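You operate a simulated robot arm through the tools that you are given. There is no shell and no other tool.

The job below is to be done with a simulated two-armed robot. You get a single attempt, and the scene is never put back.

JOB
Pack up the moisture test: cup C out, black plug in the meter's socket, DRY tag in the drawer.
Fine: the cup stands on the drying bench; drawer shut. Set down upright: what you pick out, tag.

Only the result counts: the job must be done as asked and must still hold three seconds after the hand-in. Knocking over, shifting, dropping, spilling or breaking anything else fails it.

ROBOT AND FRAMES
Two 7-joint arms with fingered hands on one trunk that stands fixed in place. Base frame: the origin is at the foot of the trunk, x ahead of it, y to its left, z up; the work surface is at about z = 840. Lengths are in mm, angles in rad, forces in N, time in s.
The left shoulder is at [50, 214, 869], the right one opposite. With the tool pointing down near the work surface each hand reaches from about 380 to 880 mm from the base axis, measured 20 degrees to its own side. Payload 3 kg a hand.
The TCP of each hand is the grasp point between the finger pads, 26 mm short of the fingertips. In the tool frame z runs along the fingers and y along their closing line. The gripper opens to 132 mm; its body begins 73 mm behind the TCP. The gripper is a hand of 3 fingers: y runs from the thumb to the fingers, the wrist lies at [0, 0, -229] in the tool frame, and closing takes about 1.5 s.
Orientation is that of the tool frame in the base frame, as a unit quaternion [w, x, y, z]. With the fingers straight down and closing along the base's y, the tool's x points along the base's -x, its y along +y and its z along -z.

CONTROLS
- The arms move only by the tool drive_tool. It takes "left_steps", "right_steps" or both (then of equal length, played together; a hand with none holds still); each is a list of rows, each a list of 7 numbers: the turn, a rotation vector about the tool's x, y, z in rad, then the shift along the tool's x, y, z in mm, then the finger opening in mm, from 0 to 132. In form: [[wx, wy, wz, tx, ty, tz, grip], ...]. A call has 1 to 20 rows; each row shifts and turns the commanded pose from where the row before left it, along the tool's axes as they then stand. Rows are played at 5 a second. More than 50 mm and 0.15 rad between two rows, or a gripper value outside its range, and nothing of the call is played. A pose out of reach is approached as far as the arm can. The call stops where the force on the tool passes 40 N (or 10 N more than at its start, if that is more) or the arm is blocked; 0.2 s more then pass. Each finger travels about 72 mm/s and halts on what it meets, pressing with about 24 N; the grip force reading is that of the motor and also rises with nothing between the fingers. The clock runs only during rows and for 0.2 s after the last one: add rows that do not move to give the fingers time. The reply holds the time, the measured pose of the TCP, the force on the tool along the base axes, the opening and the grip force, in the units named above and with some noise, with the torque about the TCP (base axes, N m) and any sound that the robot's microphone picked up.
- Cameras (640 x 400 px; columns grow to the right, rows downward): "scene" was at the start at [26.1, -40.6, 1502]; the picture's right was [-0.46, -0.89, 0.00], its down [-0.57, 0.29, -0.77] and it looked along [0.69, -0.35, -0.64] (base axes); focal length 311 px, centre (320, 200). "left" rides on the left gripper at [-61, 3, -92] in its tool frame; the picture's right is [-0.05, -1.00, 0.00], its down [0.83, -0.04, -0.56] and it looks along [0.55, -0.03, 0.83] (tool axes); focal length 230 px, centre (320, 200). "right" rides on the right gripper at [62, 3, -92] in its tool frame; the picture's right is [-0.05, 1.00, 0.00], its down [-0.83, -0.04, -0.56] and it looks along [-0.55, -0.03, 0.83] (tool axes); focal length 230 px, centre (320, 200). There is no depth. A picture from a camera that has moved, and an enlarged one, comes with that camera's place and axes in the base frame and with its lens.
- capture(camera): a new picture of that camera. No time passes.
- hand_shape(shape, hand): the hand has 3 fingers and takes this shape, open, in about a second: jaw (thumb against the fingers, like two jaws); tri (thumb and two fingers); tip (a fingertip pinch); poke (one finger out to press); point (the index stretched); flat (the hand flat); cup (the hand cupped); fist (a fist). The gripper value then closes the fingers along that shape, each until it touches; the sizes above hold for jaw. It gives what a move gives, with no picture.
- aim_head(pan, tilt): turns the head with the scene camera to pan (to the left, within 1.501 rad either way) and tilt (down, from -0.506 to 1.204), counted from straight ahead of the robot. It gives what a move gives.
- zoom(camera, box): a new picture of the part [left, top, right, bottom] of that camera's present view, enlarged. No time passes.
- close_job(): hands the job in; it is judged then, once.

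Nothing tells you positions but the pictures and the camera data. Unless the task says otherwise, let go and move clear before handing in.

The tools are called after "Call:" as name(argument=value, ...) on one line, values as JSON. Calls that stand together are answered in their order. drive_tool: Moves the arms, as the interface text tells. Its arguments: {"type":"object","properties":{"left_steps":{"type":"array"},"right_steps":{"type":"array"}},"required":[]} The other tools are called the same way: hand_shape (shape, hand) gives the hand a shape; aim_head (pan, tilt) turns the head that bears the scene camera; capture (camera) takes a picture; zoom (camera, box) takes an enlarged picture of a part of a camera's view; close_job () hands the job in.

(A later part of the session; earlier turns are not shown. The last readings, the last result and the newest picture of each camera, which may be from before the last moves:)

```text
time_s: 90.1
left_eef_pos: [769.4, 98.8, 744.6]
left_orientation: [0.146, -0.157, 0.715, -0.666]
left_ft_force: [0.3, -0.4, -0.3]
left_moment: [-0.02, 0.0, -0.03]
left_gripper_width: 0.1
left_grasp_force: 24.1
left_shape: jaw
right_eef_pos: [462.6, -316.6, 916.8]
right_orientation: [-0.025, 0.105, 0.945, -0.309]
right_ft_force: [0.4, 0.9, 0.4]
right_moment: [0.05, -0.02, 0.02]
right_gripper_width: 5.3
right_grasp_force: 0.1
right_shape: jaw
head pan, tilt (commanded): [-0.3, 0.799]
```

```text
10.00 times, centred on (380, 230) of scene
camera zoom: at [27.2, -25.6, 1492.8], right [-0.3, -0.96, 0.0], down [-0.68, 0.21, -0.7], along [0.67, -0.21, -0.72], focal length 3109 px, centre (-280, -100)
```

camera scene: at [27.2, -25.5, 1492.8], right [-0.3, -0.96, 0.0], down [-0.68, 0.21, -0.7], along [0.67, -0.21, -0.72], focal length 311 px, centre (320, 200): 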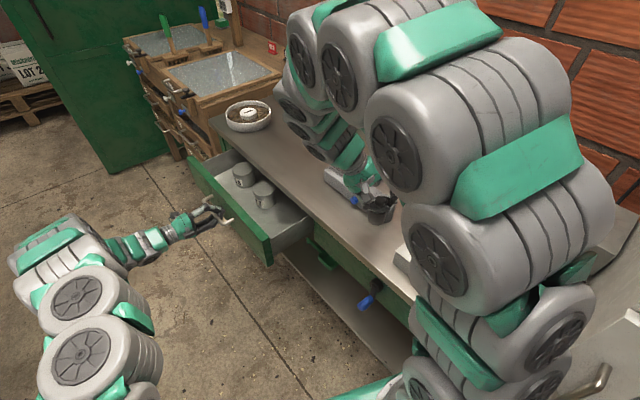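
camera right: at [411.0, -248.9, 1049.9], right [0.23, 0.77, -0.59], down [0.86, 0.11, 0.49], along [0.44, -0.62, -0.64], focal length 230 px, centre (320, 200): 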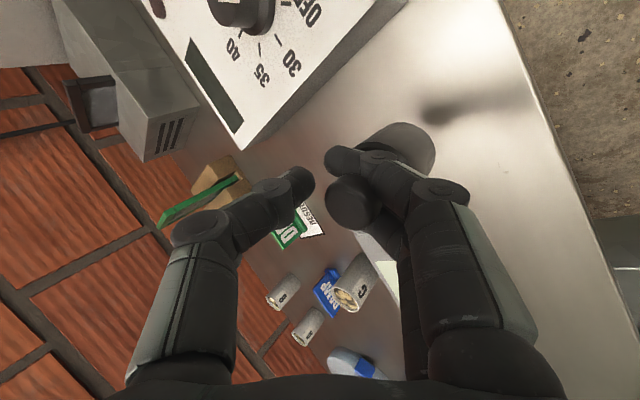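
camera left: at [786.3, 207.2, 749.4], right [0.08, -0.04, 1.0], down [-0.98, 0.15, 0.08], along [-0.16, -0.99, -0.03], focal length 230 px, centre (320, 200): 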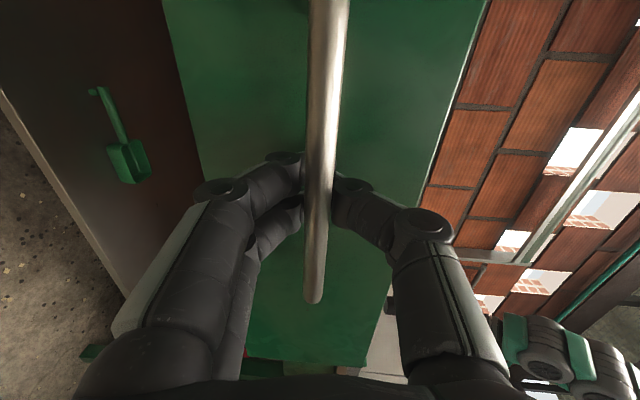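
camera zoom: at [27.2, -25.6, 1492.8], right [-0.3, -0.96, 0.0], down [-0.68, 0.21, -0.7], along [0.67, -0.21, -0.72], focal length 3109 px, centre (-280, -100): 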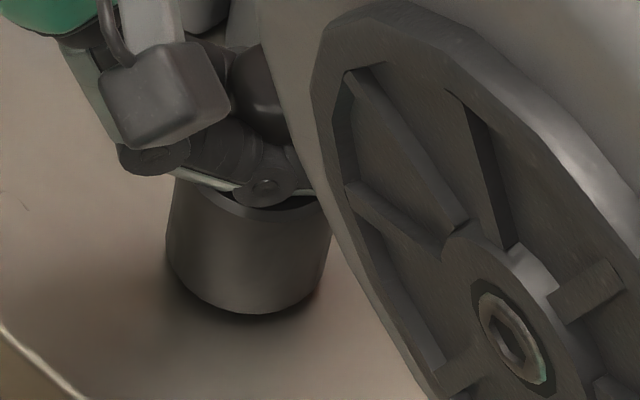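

Call:
drive_tool(right_steps=[[0, 0, 0, 0.04, 1.18, 1.62, 5], [0, 0, 0, 0.04, 1.18, 1.62, 5], [0, 0, 0, 0, 0, 0, 5]])

Call:
zoom(camera="scene", box=[350, 210, 410, 250])

Call:
zoom(camera="right", box=[240, 60, 480, 240])

```text
time_s: 90.9
left_eef_pos: [769.5, 99.3, 745.9]
left_orientation: [0.146, -0.157, 0.715, -0.666]
left_ft_force: [0.6, 1.4, 0.4]
left_moment: [-0.01, 0.0, -0.03]
left_gripper_width: 0.4
left_grasp_force: 24.0
left_shape: jaw
right_eef_pos: [461.6, -317.1, 910.8]
right_orientation: [-0.025, 0.105, 0.944, -0.31]
right_ft_force: [-0.3, -0.3, 0.4]
right_moment: [-0.01, -0.02, 0.02]
right_gripper_width: 4.8
right_grasp_force: 0.1
right_shape: jaw
head pan, tilt (commanded): [-0.3, 0.799]
```

```text
10.00 times, centred on (380, 230) of scene
camera zoom: at [27.2, -25.6, 1492.8], right [-0.3, -0.96, 0.0], down [-0.68, 0.21, -0.7], along [0.67, -0.21, -0.72], focal length 3109 px, centre (-280, -100)
```

zoom: 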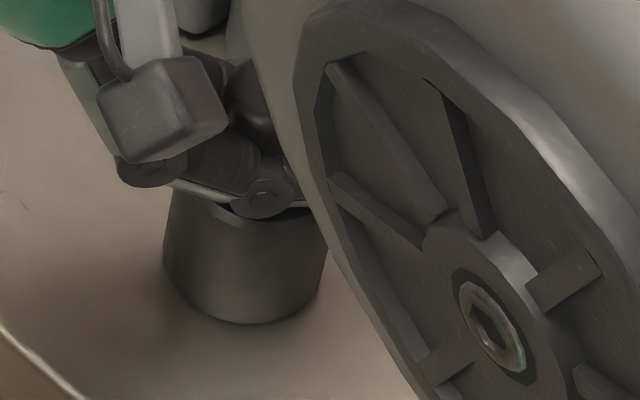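

```text
2.22 times, centred on (360, 150) of right
camera zoom: at [411.5, -248.5, 981.2], right [0.23, 0.77, -0.59], down [0.86, 0.11, 0.49], along [0.44, -0.62, -0.64], focal length 511 px, centre (231, 311)
```

zoom: 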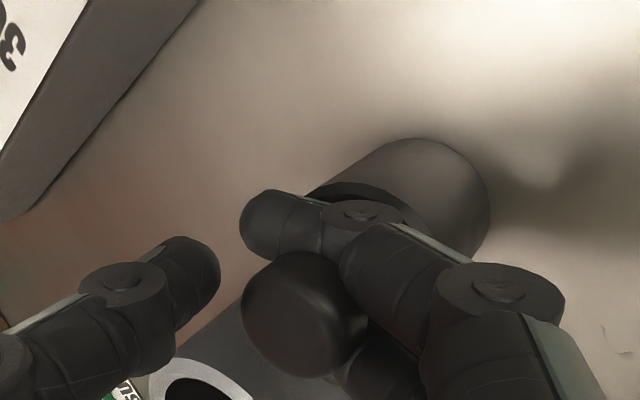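

Call:
drive_tool(right_steps=[[0, 0, 0, 0.03, 0.88, 1.21, 5], [0, 0, 0, 0.03, 0.88, 1.21, 5], [0, 0, 0, 0, 0, 0, 5]])

Call:
zoom(camera="scene", box=[350, 210, 410, 250])

```text
time_s: 91.7
left_eef_pos: [769.1, 98.2, 745.7]
left_orientation: [0.146, -0.157, 0.715, -0.665]
left_ft_force: [0.6, -0.9, 0.6]
left_moment: [-0.02, 0.03, -0.02]
left_gripper_width: 0.0
left_grasp_force: 24.3
left_shape: jaw
right_eef_pos: [462.2, -316.6, 908.8]
right_orientation: [-0.025, 0.106, 0.945, -0.31]
right_ft_force: [-0.4, 1.1, 2.5]
right_moment: [0.04, 0.01, 0.01]
right_gripper_width: 4.9
right_grasp_force: 0.1
right_shape: jaw
head pan, tilt (commanded): [-0.3, 0.799]
```

```text
10.00 times, centred on (380, 230) of scene
camera zoom: at [27.1, -25.5, 1492.8], right [-0.3, -0.96, 0.0], down [-0.68, 0.21, -0.7], along [0.67, -0.21, -0.72], focal length 3109 px, centre (-280, -100)
```

zoom: 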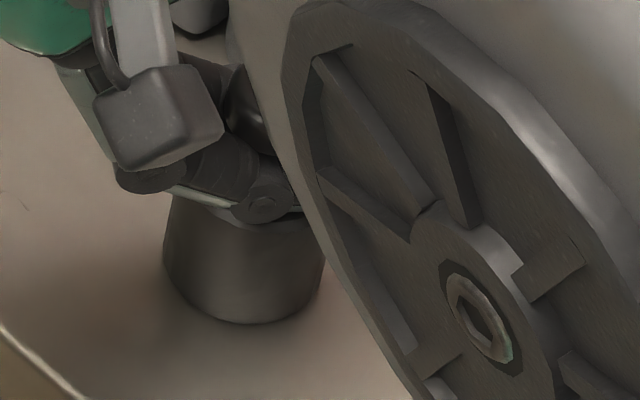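

The plug has touched down (2.5 N). I'll ease the pressure and slide the fingers out from around the neck horizontally in small coordinated steps, watching the plug.

Call:
drive_tool(right_steps=[[0, 0, 0, -0.01, -0.47, -0.65, 5], [0, 0, 0, -0.07, 2.5, -3.3, 9], [0, 0, 0, 0, 0, 0, 9]])

Call:
zoom(camera="right", box=[240, 60, 480, 240])

Call:
zoom(camera="scene", box=[340, 200, 400, 240])

```text
time_s: 92.5
left_eef_pos: [769.5, 97.5, 745.6]
left_orientation: [0.146, -0.156, 0.715, -0.665]
left_ft_force: [0.3, -0.2, -1.0]
left_moment: [0.01, 0.02, 0.0]
left_gripper_width: 0.0
left_grasp_force: 23.2
left_shape: jaw
right_eef_pos: [463.1, -313.7, 909.6]
right_orientation: [-0.025, 0.106, 0.944, -0.31]
right_ft_force: [-0.5, 0.4, 0.1]
right_moment: [-0.04, -0.01, 0.02]
right_gripper_width: 8.7
right_grasp_force: 0.0
right_shape: jaw
head pan, tilt (commanded): [-0.3, 0.799]
```

```text
2.22 times, centred on (360, 150) of right
camera zoom: at [412.4, -244.3, 980.3], right [0.23, 0.77, -0.59], down [0.86, 0.11, 0.49], along [0.44, -0.62, -0.64], focal length 511 px, centre (231, 311)
```

zoom: 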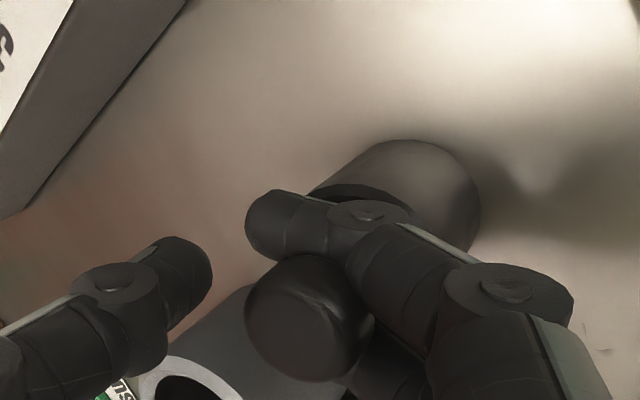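

```text
10.00 times, centred on (370, 220) of scene
camera zoom: at [27.2, -25.6, 1492.8], right [-0.3, -0.96, 0.0], down [-0.68, 0.21, -0.7], along [0.67, -0.21, -0.72], focal length 3109 px, centre (-180, 0)
```

zoom: 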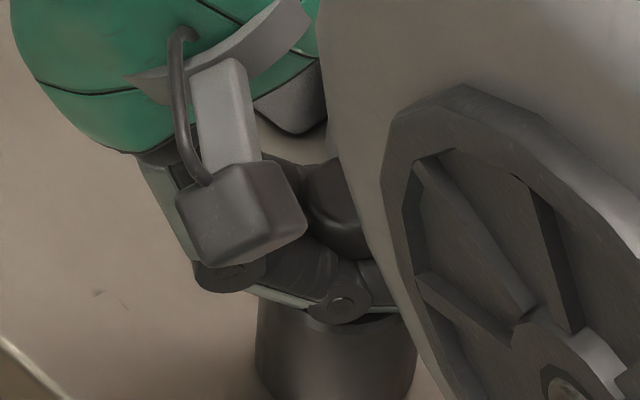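

Moving the hand drags and tilts the plug slightly because the fingers fit snugly in its neck. I'll press down gently to flatten the plug again and see whether the fingers slip relative to it.

Call:
drive_tool(right_steps=[[0, 0, 0, 0.02, 0.59, 0.81, 9], [0, 0, 0, 0.01, 0.3, 0.4, 9], [0, 0, 0, 0, 0, 0, 9]])

Call:
zoom(camera="right", box=[240, 60, 480, 240])

Call:
zoom(camera="scene", box=[340, 210, 400, 250])

```text
time_s: 93.3
left_eef_pos: [770.4, 98.7, 745.3]
left_orientation: [0.146, -0.156, 0.715, -0.666]
left_ft_force: [0.2, 0.7, 0.4]
left_moment: [-0.05, 0.05, 0.01]
left_gripper_width: 0.0
left_grasp_force: 24.4
left_shape: jaw
right_eef_pos: [462.4, -312.7, 909.4]
right_orientation: [-0.024, 0.105, 0.945, -0.31]
right_ft_force: [0.6, -0.1, 2.7]
right_moment: [0.05, 0.01, 0.01]
right_gripper_width: 8.5
right_grasp_force: 0.1
right_shape: jaw
head pan, tilt (commanded): [-0.3, 0.799]
```

```text
2.22 times, centred on (360, 150) of right
camera zoom: at [412.5, -244.4, 978.6], right [0.23, 0.77, -0.59], down [0.86, 0.11, 0.49], along [0.44, -0.62, -0.64], focal length 511 px, centre (231, 311)
```

zoom: 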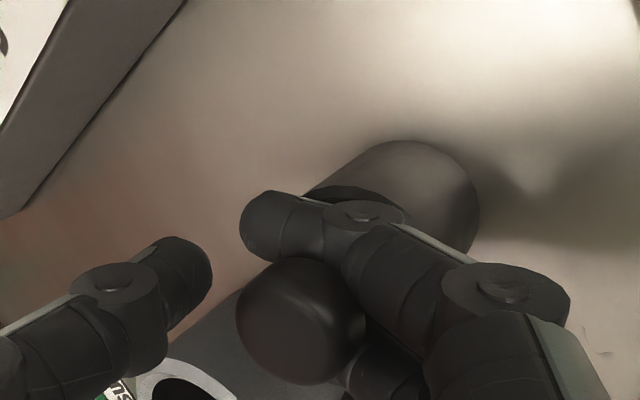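

```text
10.00 times, centred on (370, 230) of scene
camera zoom: at [27.1, -25.5, 1492.8], right [-0.3, -0.96, 0.0], down [-0.68, 0.21, -0.7], along [0.67, -0.21, -0.72], focal length 3109 px, centre (-180, -100)
```

zoom: 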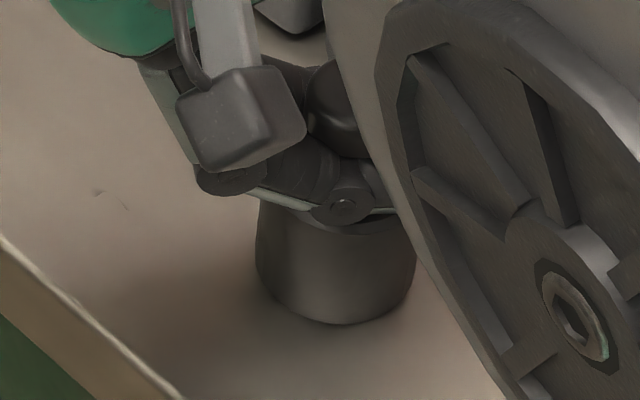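

Some slip occurred (~1.5 mm). I'll repeat this walk-out motion in small cycles.

Call:
drive_tool(right_steps=[[0, 0, 0, -0.01, -0.47, -0.65, 9], [0, 0, 0, -0.07, 2.5, -3.3, 13], [0, 0, 0, 0.02, 0.71, 0.97, 13], [0, 0, 0, 0, 0, 0, 13]])

Call:
zoom(camera="right", box=[240, 60, 480, 240])

Call:
zoom(camera="scene", box=[340, 210, 400, 250])

```text
time_s: 94.3
left_eef_pos: [770.1, 98.8, 745.9]
left_orientation: [0.145, -0.157, 0.715, -0.665]
left_ft_force: [-0.2, 0.0, -0.5]
left_moment: [-0.03, 0.02, -0.03]
left_gripper_width: 0.0
left_grasp_force: 23.9
left_shape: jaw
right_eef_pos: [464.0, -308.9, 910.1]
right_orientation: [-0.025, 0.105, 0.944, -0.31]
right_ft_force: [-0.7, -0.6, 4.3]
right_moment: [0.03, 0.01, 0.01]
right_gripper_width: 12.4
right_grasp_force: 0.1
right_shape: jaw
head pan, tilt (commanded): [-0.3, 0.799]
```

```text
2.22 times, centred on (360, 150) of right
camera zoom: at [413.4, -240.3, 979.8], right [0.23, 0.77, -0.59], down [0.86, 0.11, 0.49], along [0.44, -0.62, -0.64], focal length 511 px, centre (231, 311)
```

zoom: 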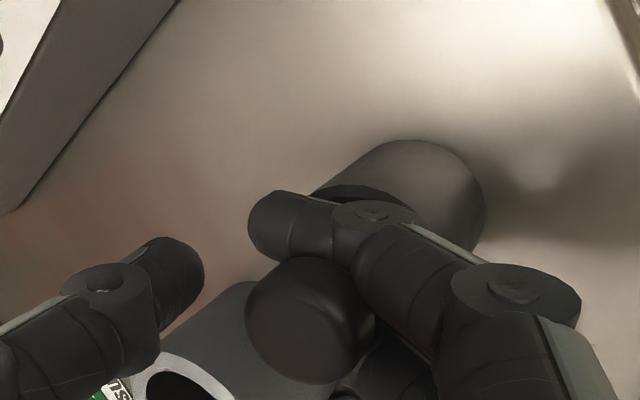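

```text
10.00 times, centred on (370, 230) of scene
camera zoom: at [27.1, -25.5, 1492.8], right [-0.3, -0.96, 0.0], down [-0.68, 0.21, -0.7], along [0.67, -0.21, -0.72], focal length 3109 px, centre (-180, -100)
```

zoom: 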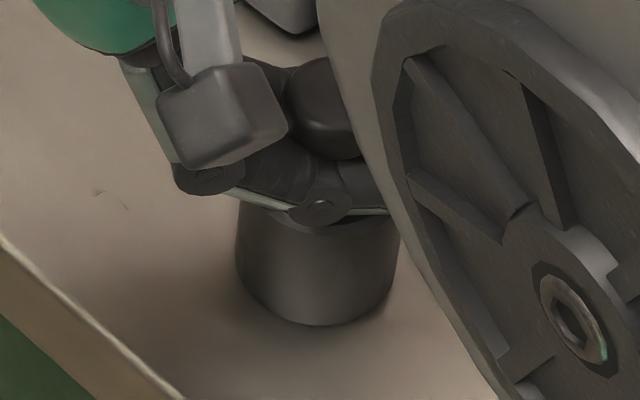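

The plug follows the fingers on the bench. I'll measure the vertical slack of the fingers in the neck by raising slightly and looking closely.

Call:
zoom(camera="scene", box=[352, 212, 384, 236])

Call:
drive_tool(right_steps=[[0, 0, 0, -0.02, -0.59, -0.81, 13], [0, 0, 0, 0, 0, 0, 13]])

Call:
zoom(camera="scene", box=[352, 212, 384, 236])

Call:
drive_tool(right_steps=[[0, 0, 0, -0.02, -0.59, -0.81, 13], [0, 0, 0, 0, 0, 0, 13]])

Call:
zoom(camera="scene", box=[352, 212, 384, 236])

Call:
drive_tool(right_steps=[[0, 0, 0, -0.02, -0.59, -0.81, 13], [0, 0, 0, 0, 0, 0, 13]])

Call:
zoom(camera="scene", box=[352, 212, 384, 236])

```text
16.00 times, centred on (368, 224) of scene
camera zoom: at [27.1, -25.5, 1492.8], right [-0.3, -0.96, 0.0], down [-0.68, 0.21, -0.7], along [0.67, -0.21, -0.72], focal length 4974 px, centre (-448, -184)
```

zoom: 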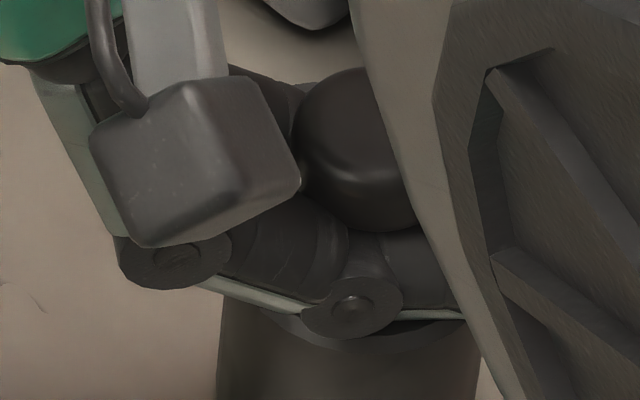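

```text
time_s: 94.9
left_eef_pos: [769.2, 98.5, 745.7]
left_orientation: [0.146, -0.156, 0.715, -0.666]
left_ft_force: [-1.0, 0.6, 0.5]
left_moment: [-0.02, -0.02, -0.06]
left_gripper_width: 0.2
left_grasp_force: 24.2
left_shape: jaw
right_eef_pos: [463.2, -310.1, 909.9]
right_orientation: [-0.025, 0.106, 0.945, -0.31]
right_ft_force: [-0.7, -0.1, 1.5]
right_moment: [-0.04, 0.01, 0.01]
right_gripper_width: 12.6
right_grasp_force: 0.1
right_shape: jaw
head pan, tilt (commanded): [-0.3, 0.799]
```

```text
16.00 times, centred on (368, 224) of scene
camera zoom: at [27.2, -25.6, 1492.8], right [-0.3, -0.96, 0.0], down [-0.68, 0.21, -0.7], along [0.67, -0.21, -0.72], focal length 4974 px, centre (-448, -184)
```

zoom: 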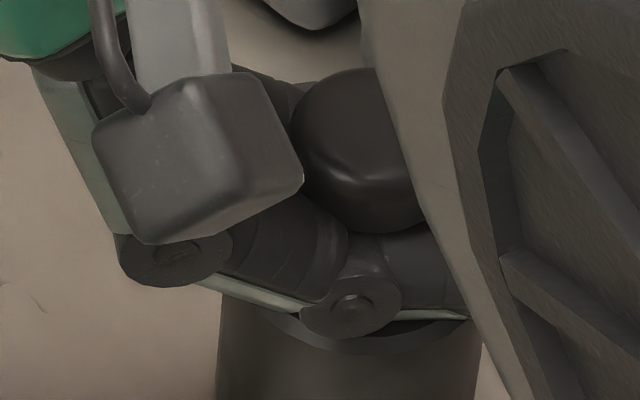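

```text
time_s: 95.5
left_eef_pos: [768.9, 99.0, 745.4]
left_orientation: [0.146, -0.156, 0.715, -0.666]
left_ft_force: [0.1, 0.0, -1.0]
left_moment: [-0.01, -0.02, 0.0]
left_gripper_width: 0.0
left_grasp_force: 24.1
left_shape: jaw
right_eef_pos: [462.9, -310.5, 911.9]
right_orientation: [-0.025, 0.105, 0.944, -0.31]
right_ft_force: [0.6, 1.1, -0.2]
right_moment: [-0.03, 0.01, -0.01]
right_gripper_width: 12.8
right_grasp_force: 0.0
right_shape: jaw
head pan, tilt (commanded): [-0.3, 0.799]
```

```text
16.00 times, centred on (368, 224) of scene
camera zoom: at [27.2, -25.6, 1492.8], right [-0.3, -0.96, 0.0], down [-0.68, 0.21, -0.7], along [0.67, -0.21, -0.72], focal length 4974 px, centre (-448, -184)
```

zoom: 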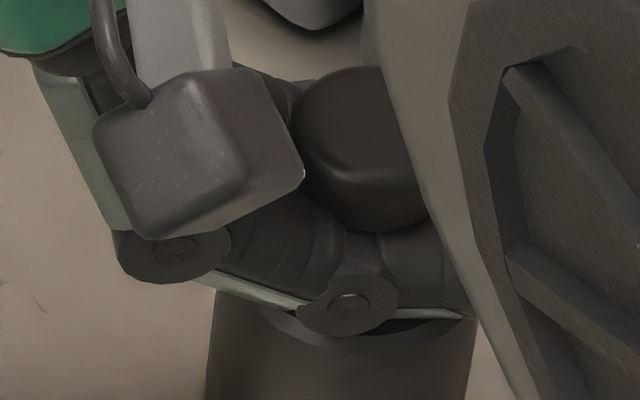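

```text
time_s: 96.1
left_eef_pos: [770.3, 98.3, 744.8]
left_orientation: [0.146, -0.156, 0.715, -0.666]
left_ft_force: [-0.2, -0.8, 0.4]
left_moment: [-0.02, 0.0, 0.0]
left_gripper_width: 0.1
left_grasp_force: 24.4
left_shape: jaw
right_eef_pos: [464.0, -310.2, 912.2]
right_orientation: [-0.025, 0.106, 0.945, -0.309]
right_ft_force: [0.5, -0.1, -1.0]
right_moment: [0.03, 0.01, 0.04]
right_gripper_width: 12.6
right_grasp_force: 0.0
right_shape: jaw
head pan, tilt (commanded): [-0.3, 0.799]
```

```text
16.00 times, centred on (368, 224) of scene
camera zoom: at [27.2, -25.6, 1492.8], right [-0.3, -0.96, 0.0], down [-0.68, 0.21, -0.7], along [0.67, -0.21, -0.72], focal length 4974 px, centre (-448, -184)
```

zoom: 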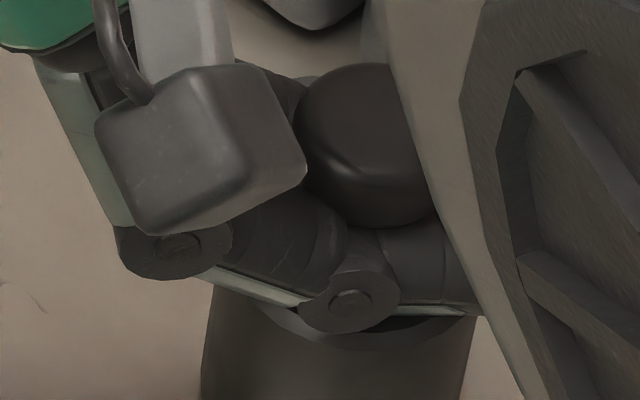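

The fingers fit the neck with no vertical slack, so they always drag the plug. New idea: release in the socket while pulling along the meter's long axis (where it resists sliding far better than pivoting). I'll re-close to 5, lift, and yaw the hand ~-53° to line up with the meter axis.

Call:
drive_tool(right_steps=[[0, 0, 0, 0, 0, 0, 9], [0, 0, 0, 0, 0, 0, 5], [0, 0, 0, -0.09, -2.95, -4.04, 5], [0, 0, 0, -0.18, -5.9, -8.1, 5], [0, 0, 0, -0.27, -8.8, -12.1, 5], [0, 0, 0, -0.37, -11.8, -16.2, 5], [0, 0, 0, -0.37, -11.8, -16.2, 5], [0, 0, 0, 0, 0, 0, 5]])

Call:
zoom(camera="scene", box=[310, 160, 430, 250])

Call:
zoom(camera="right", box=[220, 60, 460, 240])

```text
time_s: 97.9
left_eef_pos: [770.7, 98.8, 743.7]
left_orientation: [0.145, -0.156, 0.715, -0.666]
left_ft_force: [0.3, -0.2, -0.1]
left_moment: [0.0, -0.01, -0.03]
left_gripper_width: 0.0
left_grasp_force: 23.8
left_shape: jaw
right_eef_pos: [463.0, -308.9, 982.8]
right_orientation: [-0.024, 0.106, 0.944, -0.31]
right_ft_force: [0.2, -0.2, -0.4]
right_moment: [-0.01, -0.02, -0.02]
right_gripper_width: 5.4
right_grasp_force: 0.0
right_shape: jaw
head pan, tilt (commanded): [-0.3, 0.799]
```

```text
4.44 times, centred on (370, 205) of scene
camera zoom: at [27.2, -25.6, 1492.8], right [-0.3, -0.96, 0.0], down [-0.68, 0.21, -0.7], along [0.67, -0.21, -0.72], focal length 1382 px, centre (98, 178)
```

zoom: 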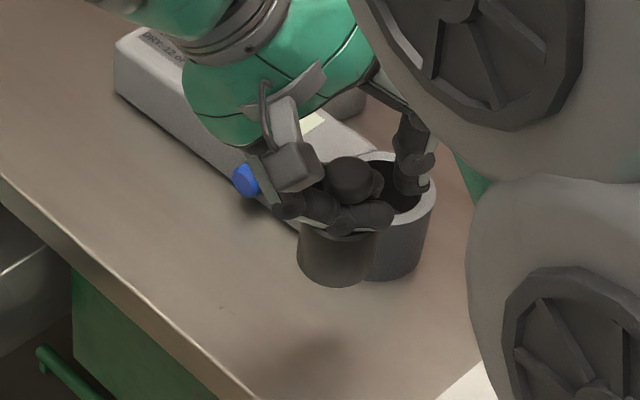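

```text
2.22 times, centred on (340, 150) of right
camera zoom: at [412.6, -240.7, 1052.4], right [0.23, 0.77, -0.59], down [0.87, 0.11, 0.49], along [0.44, -0.62, -0.64], focal length 511 px, centre (276, 311)
```

zoom: 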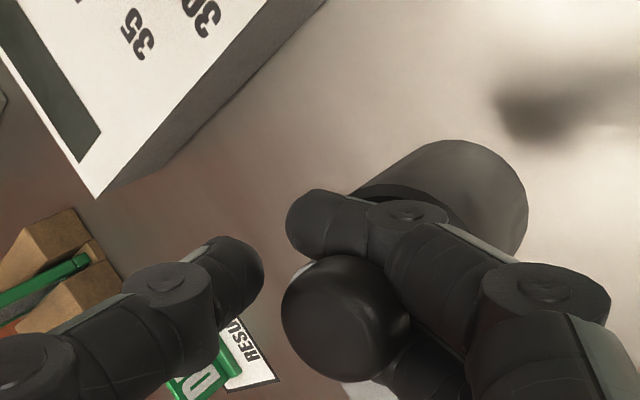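

Call:
drive_tool(right_steps=[[0.0024, 0.0779, 0.1069, 0, 0, 0, 5], [0.0024, 0.0779, 0.1069, 0, 0, 0, 5], [0.0024, 0.0779, 0.1069, 0, 0, 0, 5], [0.0024, 0.0779, 0.1069, 0, 0, 0, 5], [0.0024, 0.0779, 0.1069, 0, 0, 0, 5], [0.0024, 0.0779, 0.1069, 0, 0, 0, 5], [0.0024, 0.0779, 0.1069, 0, 0, 0, 5], [0, 0, 0, 0, 0, 0, 5], [0, 0, 0, 0, 0, 0, 5]])

Call:
capture(camera="scene")

Call:
capture(camera="right")

Call:
zoom(camera="scene", box=[310, 150, 430, 240])

```text
time_s: 99.9
left_eef_pos: [769.3, 98.1, 745.5]
left_orientation: [0.145, -0.157, 0.715, -0.665]
left_ft_force: [0.4, -0.7, 0.2]
left_moment: [-0.01, -0.03, 0.02]
left_gripper_width: 0.0
left_grasp_force: 23.5
left_shape: jaw
right_eef_pos: [464.9, -309.3, 982.9]
right_orientation: [-0.159, 0.517, 0.798, -0.265]
right_ft_force: [-1.2, 1.3, 0.1]
right_moment: [-0.02, -0.01, -0.03]
right_gripper_width: 5.2
right_grasp_force: 0.1
right_shape: jaw
head pan, tilt (commanded): [-0.3, 0.799]
```

```text
taken
camera scene: at [27.2, -25.6, 1492.8], right [-0.3, -0.96, 0.0], down [-0.68, 0.21, -0.7], along [0.67, -0.21, -0.72], focal length 311 px, centre (320, 200)
```

scene: 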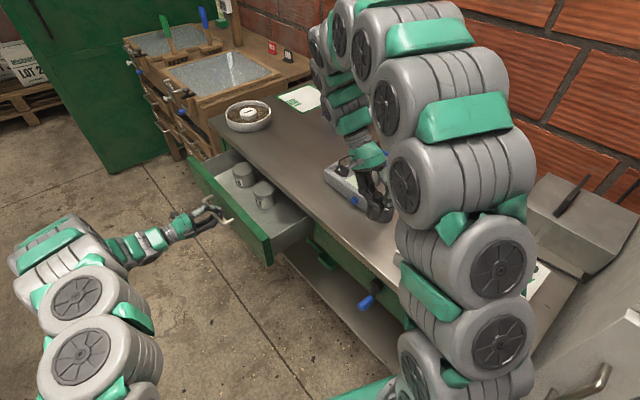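

```text
taken
camera right: at [488.2, -228.6, 1053.0], right [0.76, 0.28, -0.59], down [0.61, -0.63, 0.49], along [-0.23, -0.73, -0.64], focal length 230 px, centre (320, 200)
```

right: 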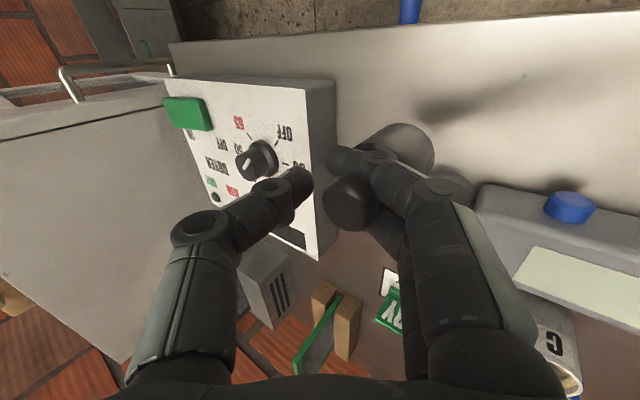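

```text
4.44 times, centred on (370, 195) of scene
camera zoom: at [27.2, -25.6, 1492.8], right [-0.3, -0.96, 0.0], down [-0.68, 0.21, -0.7], along [0.67, -0.21, -0.72], focal length 1382 px, centre (98, 222)
```

zoom: 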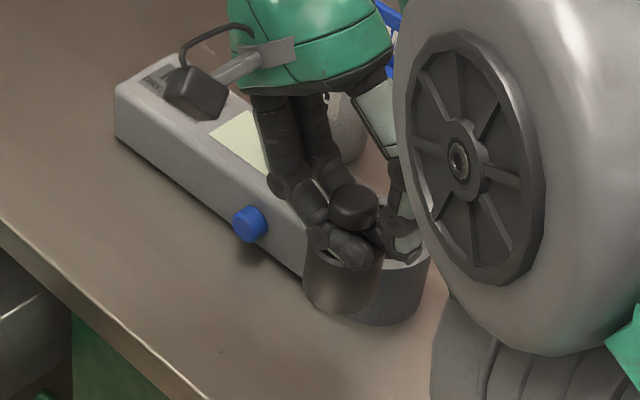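

The yaw works. Now moving the plug over the socket (TCP ≈[517,-366]) at this height and re-measuring.

Call:
drive_tool(right_steps=[[0, 0, 0, -18.3, 5, -3.2, 5], [0, 0, 0, -18.3, 5, -3.2, 5], [0, 0, 0, -18.3, 5, -3.2, 5], [0, 0, 0, -18.3, 5, -3.2, 5], [0, 0, 0, 0, 0, 0, 5], [0, 0, 0, 0, 0, 0, 5]])

Call:
zoom(camera="scene", box=[350, 160, 420, 215])

Call:
zoom(camera="right", box=[260, 70, 460, 230])

```text
time_s: 101.3
left_eef_pos: [769.7, 98.3, 745.4]
left_orientation: [0.145, -0.156, 0.715, -0.665]
left_ft_force: [-0.4, 0.5, 0.0]
left_moment: [-0.03, 0.03, -0.02]
left_gripper_width: 0.3
left_grasp_force: 23.9
left_shape: jaw
right_eef_pos: [517.0, -368.5, 982.1]
right_orientation: [-0.16, 0.517, 0.798, -0.265]
right_ft_force: [-0.1, -0.2, 1.1]
right_moment: [-0.02, -0.01, 0.02]
right_gripper_width: 5.1
right_grasp_force: 0.1
right_shape: jaw
head pan, tilt (commanded): [-0.3, 0.799]
```

```text
7.27 times, centred on (385, 188) of scene
camera zoom: at [27.2, -25.6, 1492.8], right [-0.3, -0.96, 0.0], down [-0.68, 0.21, -0.7], along [0.67, -0.21, -0.72], focal length 2261 px, centre (-153, 291)
```

zoom: 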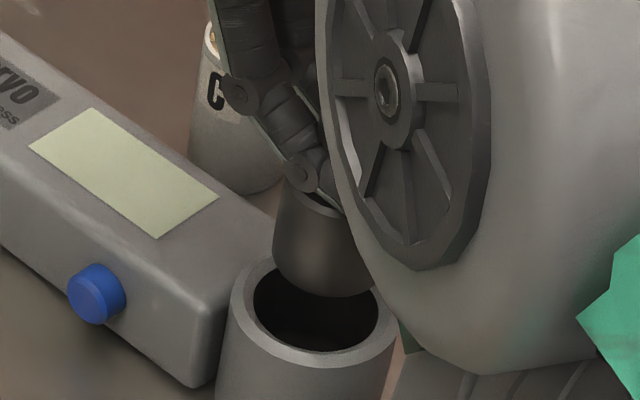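

```text
2.50 times, centred on (360, 150) of right
camera zoom: at [540.9, -286.6, 1053.3], right [0.76, 0.28, -0.59], down [0.61, -0.62, 0.49], along [-0.23, -0.73, -0.64], focal length 575 px, centre (220, 325)
```

zoom: 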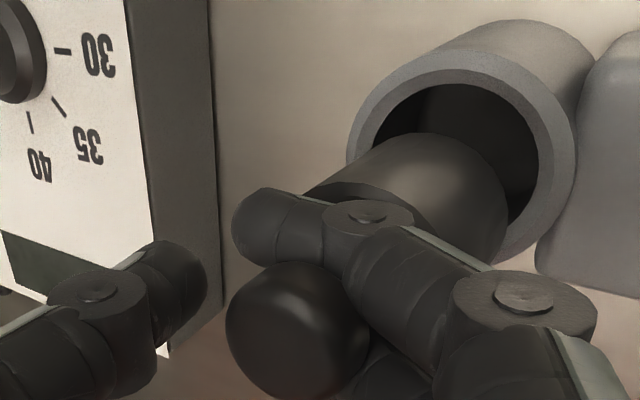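

Call:
zoom(camera="right", box=[350, 70, 470, 160])

Call:
zoom(camera="scene", box=[366, 180, 406, 210])

```text
4.44 times, centred on (410, 115) of right
camera zoom: at [540.9, -286.6, 1053.3], right [0.76, 0.28, -0.59], down [0.61, -0.62, 0.49], along [-0.23, -0.73, -0.64], focal length 1022 px, centre (-80, 578)
```

zoom: 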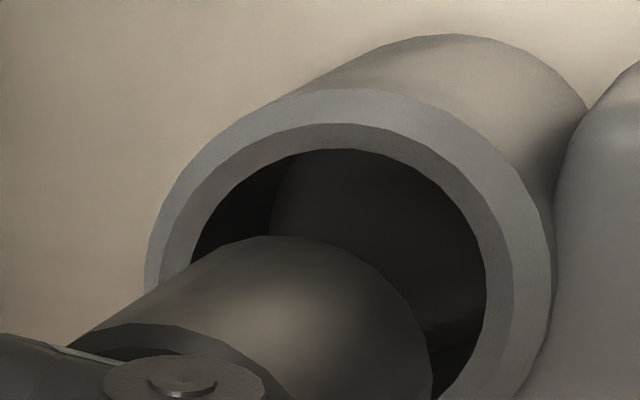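

```text
13.33 times, centred on (386, 195) of scene
camera zoom: at [27.2, -25.6, 1492.8], right [-0.3, -0.96, 0.0], down [-0.68, 0.21, -0.7], along [0.67, -0.21, -0.72], focal length 4145 px, centre (-560, 267)
```

zoom: 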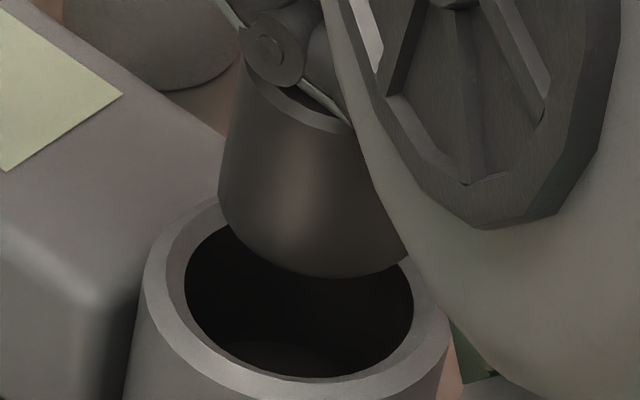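

Careful geometry puts the plug bottom ~21 mm above the rim and about [+1.9,-4.9] mm off centre. Correcting and lowering to just above the rim.

Call:
drive_tool(right_steps=[[0, 0, 0, 5.24, 0.18, -0.26, 5], [0, 0, 0, 0.11, 3.3, 4.6, 5], [0, 0, 0, 0.11, 3.3, 4.6, 5], [0, 0, 0, 0.08, 2.35, 3.2, 5], [0, 0, 0, 0, 0, 0, 5], [0, 0, 0, 0, 0, 0, 5]])

Call:
zoom(camera="right", box=[350, 70, 470, 160])

Call:
zoom(camera="scene", box=[366, 180, 406, 210])

```text
time_s: 102.7
left_eef_pos: [769.7, 97.6, 744.8]
left_orientation: [0.146, -0.156, 0.715, -0.666]
left_ft_force: [0.1, -0.4, 0.1]
left_moment: [0.01, 0.01, -0.01]
left_gripper_width: 0.0
left_grasp_force: 24.4
left_shape: jaw
right_eef_pos: [515.6, -361.6, 967.7]
right_orientation: [-0.159, 0.516, 0.798, -0.266]
right_ft_force: [-0.2, 0.8, -0.5]
right_moment: [-0.01, 0.01, -0.02]
right_gripper_width: 5.5
right_grasp_force: 0.1
right_shape: jaw
head pan, tilt (commanded): [-0.3, 0.799]
```

```text
4.44 times, centred on (410, 115) of right
camera zoom: at [538.6, -281.4, 1037.8], right [0.76, 0.28, -0.59], down [0.61, -0.62, 0.49], along [-0.23, -0.73, -0.64], focal length 1022 px, centre (-80, 578)
```

zoom: 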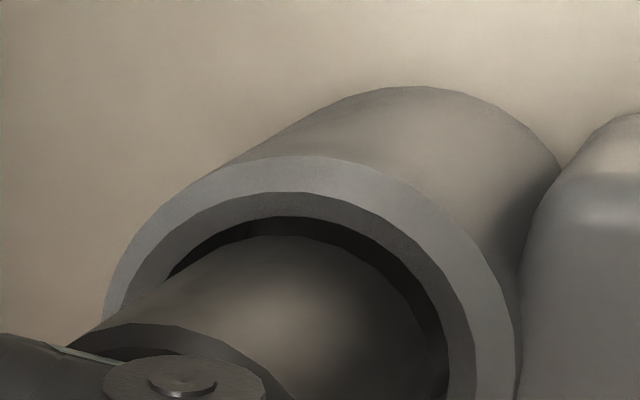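

```text
13.33 times, centred on (386, 195) of scene
camera zoom: at [27.2, -25.6, 1492.8], right [-0.3, -0.96, 0.0], down [-0.68, 0.21, -0.7], along [0.67, -0.21, -0.72], focal length 4145 px, centre (-560, 267)
```

zoom: 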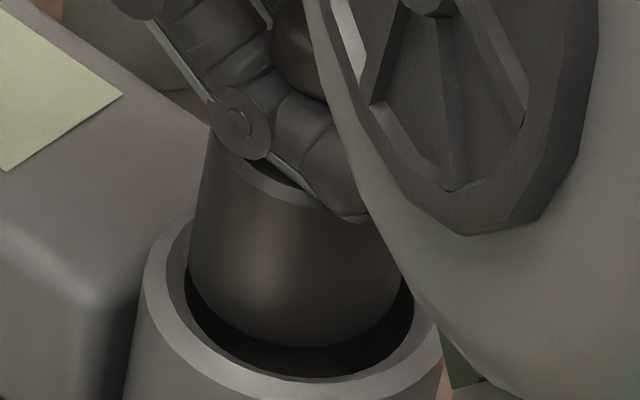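

Within ~1 mm now, with the bottom just at rim level. Small correction, then gentle lowering with force checks.

Call:
drive_tool(right_steps=[[0, 0, 0, 0.7, -0.46, 0.32, 5], [0, 0, 0, 0.03, 0.88, 1.21, 5], [0, 0, 0, 0.03, 0.88, 1.21, 5], [0, 0, 0, 0, 0, 0, 5]])

Call:
zoom(camera="right", box=[350, 90, 470, 180])

Call:
zoom(camera="scene", box=[366, 185, 406, 215])

```text
time_s: 103.7
left_eef_pos: [770.0, 98.2, 745.5]
left_orientation: [0.145, -0.156, 0.715, -0.666]
left_ft_force: [0.3, 0.9, -0.5]
left_moment: [0.02, 0.0, 0.0]
left_gripper_width: 0.2
left_grasp_force: 24.2
left_shape: jaw
right_eef_pos: [513.1, -361.1, 965.8]
right_orientation: [-0.159, 0.517, 0.798, -0.266]
right_ft_force: [0.5, 0.2, -0.8]
right_moment: [0.02, 0.02, -0.01]
right_gripper_width: 5.3
right_grasp_force: 0.0
right_shape: jaw
head pan, tilt (commanded): [-0.3, 0.799]
```

```text
4.44 times, centred on (410, 135) of right
camera zoom: at [537.7, -281.0, 1035.1], right [0.76, 0.28, -0.59], down [0.61, -0.62, 0.49], along [-0.23, -0.73, -0.64], focal length 1022 px, centre (-80, 489)
```

zoom: 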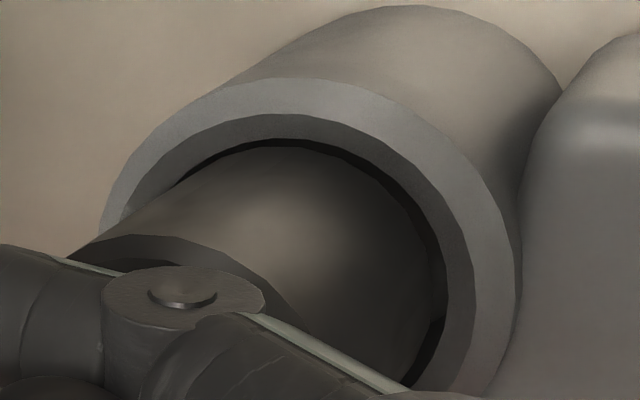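

```text
13.33 times, centred on (386, 200) of scene
camera zoom: at [27.2, -25.6, 1492.8], right [-0.3, -0.96, 0.0], down [-0.68, 0.21, -0.7], along [0.67, -0.21, -0.72], focal length 4145 px, centre (-560, 200)
```

zoom: 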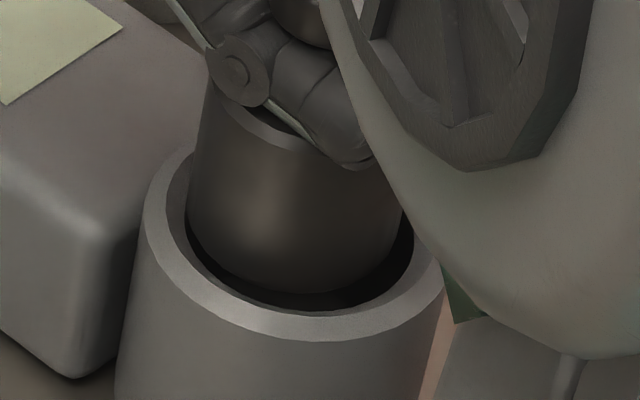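

Call:
drive_tool(right_steps=[[0, 0, 0, -0.4, -0.3, 0.22, 5], [0, 0, 0, 0.03, 0.88, 1.21, 5], [0, 0, 0, 0.03, 0.88, 1.21, 5], [0, 0, 0, 0, 0, 0, 5]])

Call:
zoom(camera="right", box=[350, 90, 470, 180])

Call:
zoom(camera="scene", box=[366, 185, 406, 215])

```text
time_s: 104.7
left_eef_pos: [769.1, 97.6, 745.8]
left_orientation: [0.146, -0.157, 0.715, -0.666]
left_ft_force: [-0.6, 0.0, 0.2]
left_moment: [0.0, 0.02, 0.02]
left_gripper_width: 0.0
left_grasp_force: 24.0
left_shape: jaw
right_eef_pos: [512.2, -362.4, 961.7]
right_orientation: [-0.16, 0.516, 0.798, -0.265]
right_ft_force: [0.6, -1.1, 1.3]
right_moment: [0.01, 0.01, 0.0]
right_gripper_width: 5.1
right_grasp_force: 0.2
right_shape: jaw
head pan, tilt (commanded): [-0.3, 0.799]
```

```text
4.44 times, centred on (410, 135) of right
camera zoom: at [537.4, -281.2, 1032.0], right [0.76, 0.28, -0.59], down [0.61, -0.62, 0.49], along [-0.23, -0.73, -0.64], focal length 1022 px, centre (-80, 489)
```

zoom: 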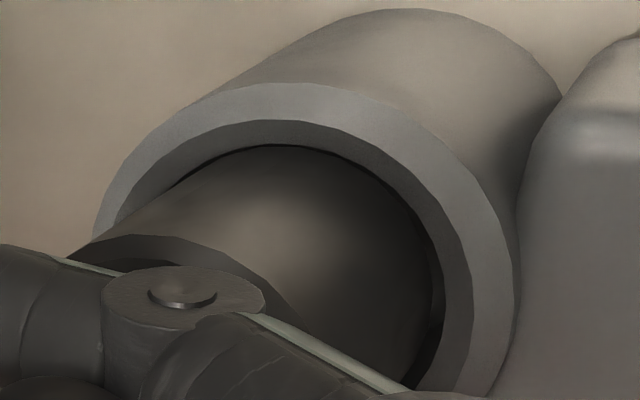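

```text
13.33 times, centred on (386, 200) of scene
camera zoom: at [27.2, -25.6, 1492.8], right [-0.3, -0.96, 0.0], down [-0.68, 0.21, -0.7], along [0.67, -0.21, -0.72], focal length 4145 px, centre (-560, 200)
```

zoom: 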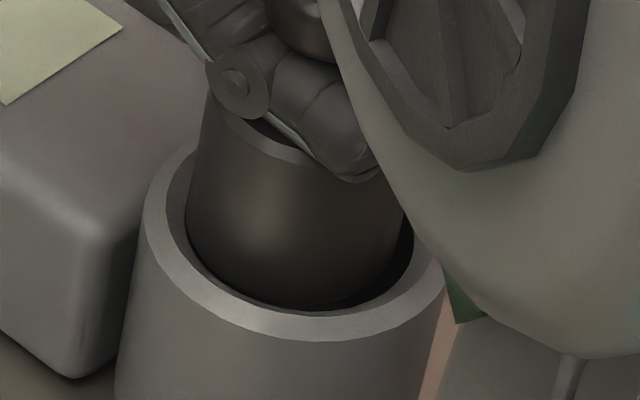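

Call:
drive_tool(right_steps=[[0, 0, 0, -0.96, 0.06, -0.02, 5], [0, 0, 0, 0.03, 0.88, 1.21, 5], [0, 0, 0, 0, 0, 0, 5]])

Call:
zoom(camera="right", box=[350, 90, 470, 180])

Call:
zoom(camera="scene", box=[366, 185, 406, 215])

```text
time_s: 105.5
left_eef_pos: [769.3, 99.8, 745.5]
left_orientation: [0.145, -0.156, 0.715, -0.666]
left_ft_force: [0.2, 0.0, 0.2]
left_moment: [-0.01, 0.0, 0.02]
left_gripper_width: 0.0
left_grasp_force: 24.1
left_shape: jaw
right_eef_pos: [513.3, -360.9, 960.3]
right_orientation: [-0.16, 0.516, 0.798, -0.266]
right_ft_force: [-0.1, -0.5, -0.5]
right_moment: [0.0, -0.01, 0.01]
right_gripper_width: 5.3
right_grasp_force: 0.2
right_shape: jaw
head pan, tilt (commanded): [-0.3, 0.799]
```

```text
4.44 times, centred on (410, 135) of right
camera zoom: at [538.3, -281.3, 1030.0], right [0.76, 0.28, -0.59], down [0.61, -0.62, 0.49], along [-0.23, -0.73, -0.64], focal length 1022 px, centre (-80, 489)
```

zoom: 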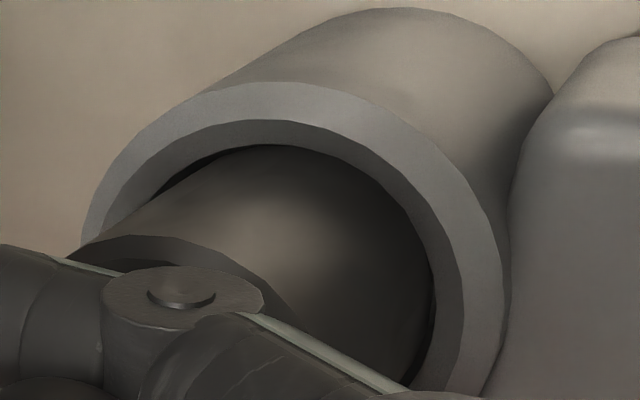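

```text
13.33 times, centred on (386, 200) of scene
camera zoom: at [27.2, -25.6, 1492.8], right [-0.3, -0.96, 0.0], down [-0.68, 0.21, -0.7], along [0.67, -0.21, -0.72], focal length 4145 px, centre (-560, 200)
```

zoom: 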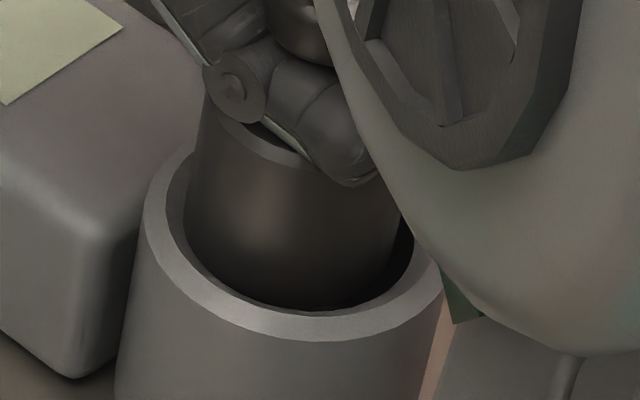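

Call:
drive_tool(right_steps=[[0, 0, 0, -0.92, -0.6, 0.46, 5], [0, 0, 0, 0.03, 0.88, 1.21, 5], [0, 0, 0, 0.03, 0.88, 1.21, 5], [0, 0, 0, 0, 0, 0, 5]])

Call:
zoom(camera="right", box=[350, 90, 470, 180])

Call:
zoom(camera="scene", box=[366, 185, 406, 215])

```text
time_s: 106.5
left_eef_pos: [770.3, 98.3, 744.6]
left_orientation: [0.146, -0.157, 0.716, -0.665]
left_ft_force: [-0.1, -0.1, -0.3]
left_moment: [0.02, 0.05, 0.01]
left_gripper_width: 0.2
left_grasp_force: 24.4
left_shape: jaw
right_eef_pos: [512.6, -364.7, 956.9]
right_orientation: [-0.159, 0.516, 0.798, -0.266]
right_ft_force: [-0.5, -0.4, 0.1]
right_moment: [0.03, 0.06, 0.01]
right_gripper_width: 5.3
right_grasp_force: 0.0
right_shape: jaw
head pan, tilt (commanded): [-0.3, 0.799]
```

```text
4.44 times, centred on (410, 135) of right
camera zoom: at [537.8, -283.5, 1027.6], right [0.76, 0.28, -0.59], down [0.61, -0.62, 0.49], along [-0.23, -0.73, -0.64], focal length 1022 px, centre (-80, 489)
```

zoom: 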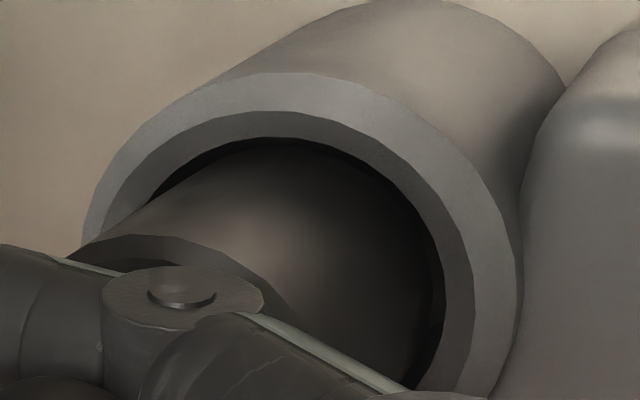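

```text
13.33 times, centred on (386, 200) of scene
camera zoom: at [27.2, -25.6, 1492.8], right [-0.3, -0.96, 0.0], down [-0.68, 0.21, -0.7], along [0.67, -0.21, -0.72], focal length 4145 px, centre (-560, 200)
```

zoom: 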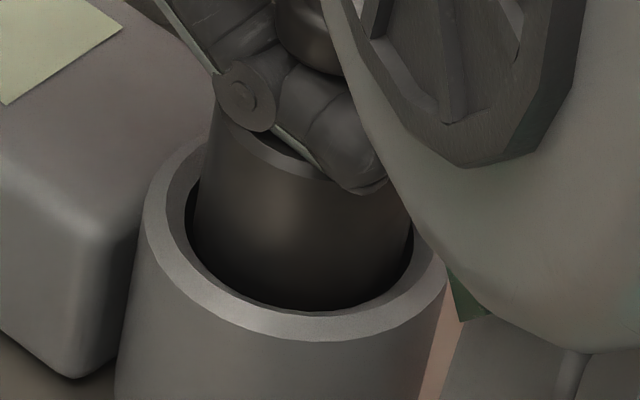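

The plug is inside the hole with no contact force. Continuing down in steps.

Call:
drive_tool(right_steps=[[0, 0, 0, 0.1, 0.1, -0.05, 5], [0, 0, 0, 0.04, 1.17, 1.62, 5], [0, 0, 0, 0.04, 1.17, 1.62, 5], [0, 0, 0, 0.04, 1.17, 1.62, 5], [0, 0, 0, 0, 0, 0, 5]])

Call:
zoom(camera="right", box=[350, 90, 470, 180])

Call:
zoom(camera="scene", box=[366, 185, 406, 215])

```text
time_s: 107.7
left_eef_pos: [769.8, 98.2, 745.3]
left_orientation: [0.146, -0.157, 0.716, -0.665]
left_ft_force: [0.1, 0.5, 0.1]
left_moment: [-0.02, -0.02, 0.0]
left_gripper_width: 0.1
left_grasp_force: 24.1
left_shape: jaw
right_eef_pos: [513.6, -363.6, 950.7]
right_orientation: [-0.16, 0.516, 0.799, -0.267]
right_ft_force: [0.0, 0.0, -0.3]
right_moment: [0.03, 0.02, -0.01]
right_gripper_width: 5.6
right_grasp_force: 0.2
right_shape: jaw
head pan, tilt (commanded): [-0.3, 0.799]
```

```text
4.44 times, centred on (410, 135) of right
camera zoom: at [538.3, -283.1, 1021.2], right [0.76, 0.28, -0.59], down [0.61, -0.62, 0.49], along [-0.23, -0.73, -0.64], focal length 1022 px, centre (-80, 489)
```

zoom: 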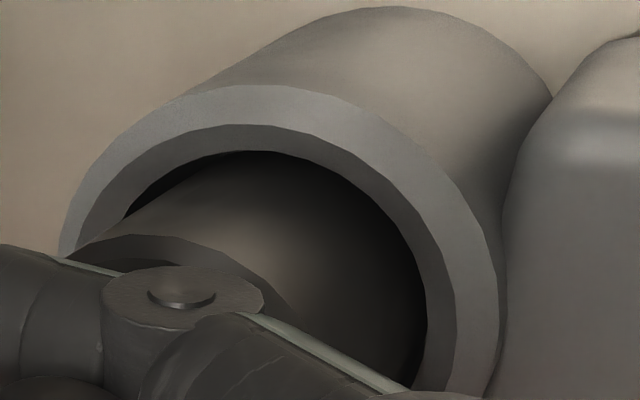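

```text
13.33 times, centred on (386, 200) of scene
camera zoom: at [27.2, -25.6, 1492.8], right [-0.3, -0.96, 0.0], down [-0.68, 0.21, -0.7], along [0.67, -0.21, -0.72], focal length 4145 px, centre (-560, 200)
```

zoom: 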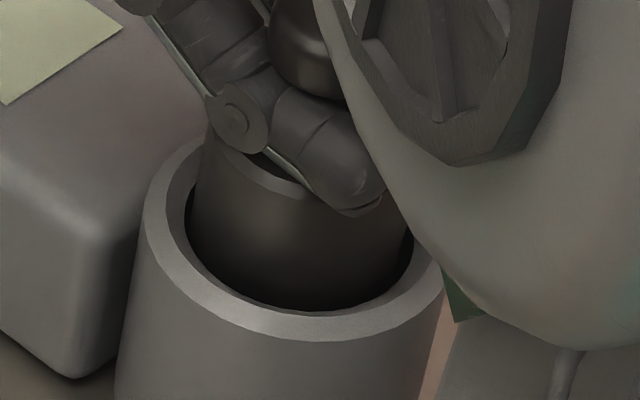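

Call:
drive_tool(right_steps=[[0, 0, 0, 0.3, 0.2, -0.1, 5], [0, 0, 0, 0.04, 1.17, 1.62, 5], [0, 0, 0, 0.04, 1.17, 1.62, 5], [0, 0, 0, 0.04, 1.17, 1.62, 5], [0, 0, 0, 0, 0, 0, 5]])

Call:
zoom(camera="right", box=[330, 90, 490, 210])

Call:
zoom(camera="scene", box=[356, 175, 406, 215])

```text
time_s: 108.9
left_eef_pos: [769.4, 97.6, 745.8]
left_orientation: [0.146, -0.156, 0.715, -0.666]
left_ft_force: [-0.1, -0.1, -0.1]
left_moment: [-0.01, 0.02, 0.0]
left_gripper_width: 0.0
left_grasp_force: 23.9
left_shape: jaw
right_eef_pos: [513.4, -363.9, 945.4]
right_orientation: [-0.159, 0.516, 0.799, -0.266]
right_ft_force: [0.0, 0.1, 0.1]
right_moment: [0.02, 0.02, 0.03]
right_gripper_width: 5.1
right_grasp_force: 0.1
right_shape: jaw
head pan, tilt (commanded): [-0.3, 0.799]
```

```text
3.33 times, centred on (410, 150) of right
camera zoom: at [538.3, -282.3, 1015.1], right [0.76, 0.28, -0.59], down [0.61, -0.62, 0.49], along [-0.23, -0.73, -0.64], focal length 767 px, centre (20, 367)
```

zoom: 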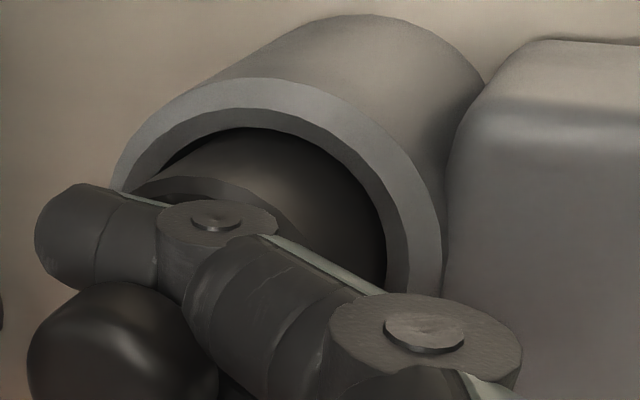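

```text
10.00 times, centred on (381, 195) of scene
camera zoom: at [27.2, -25.6, 1492.8], right [-0.3, -0.96, 0.0], down [-0.68, 0.21, -0.7], along [0.67, -0.21, -0.72], focal length 3109 px, centre (-290, 250)
```

zoom: 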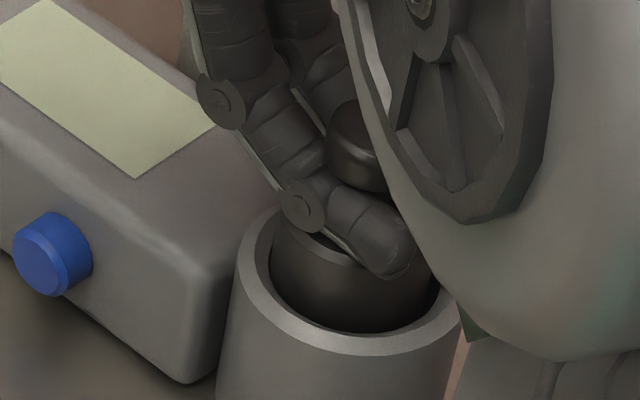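

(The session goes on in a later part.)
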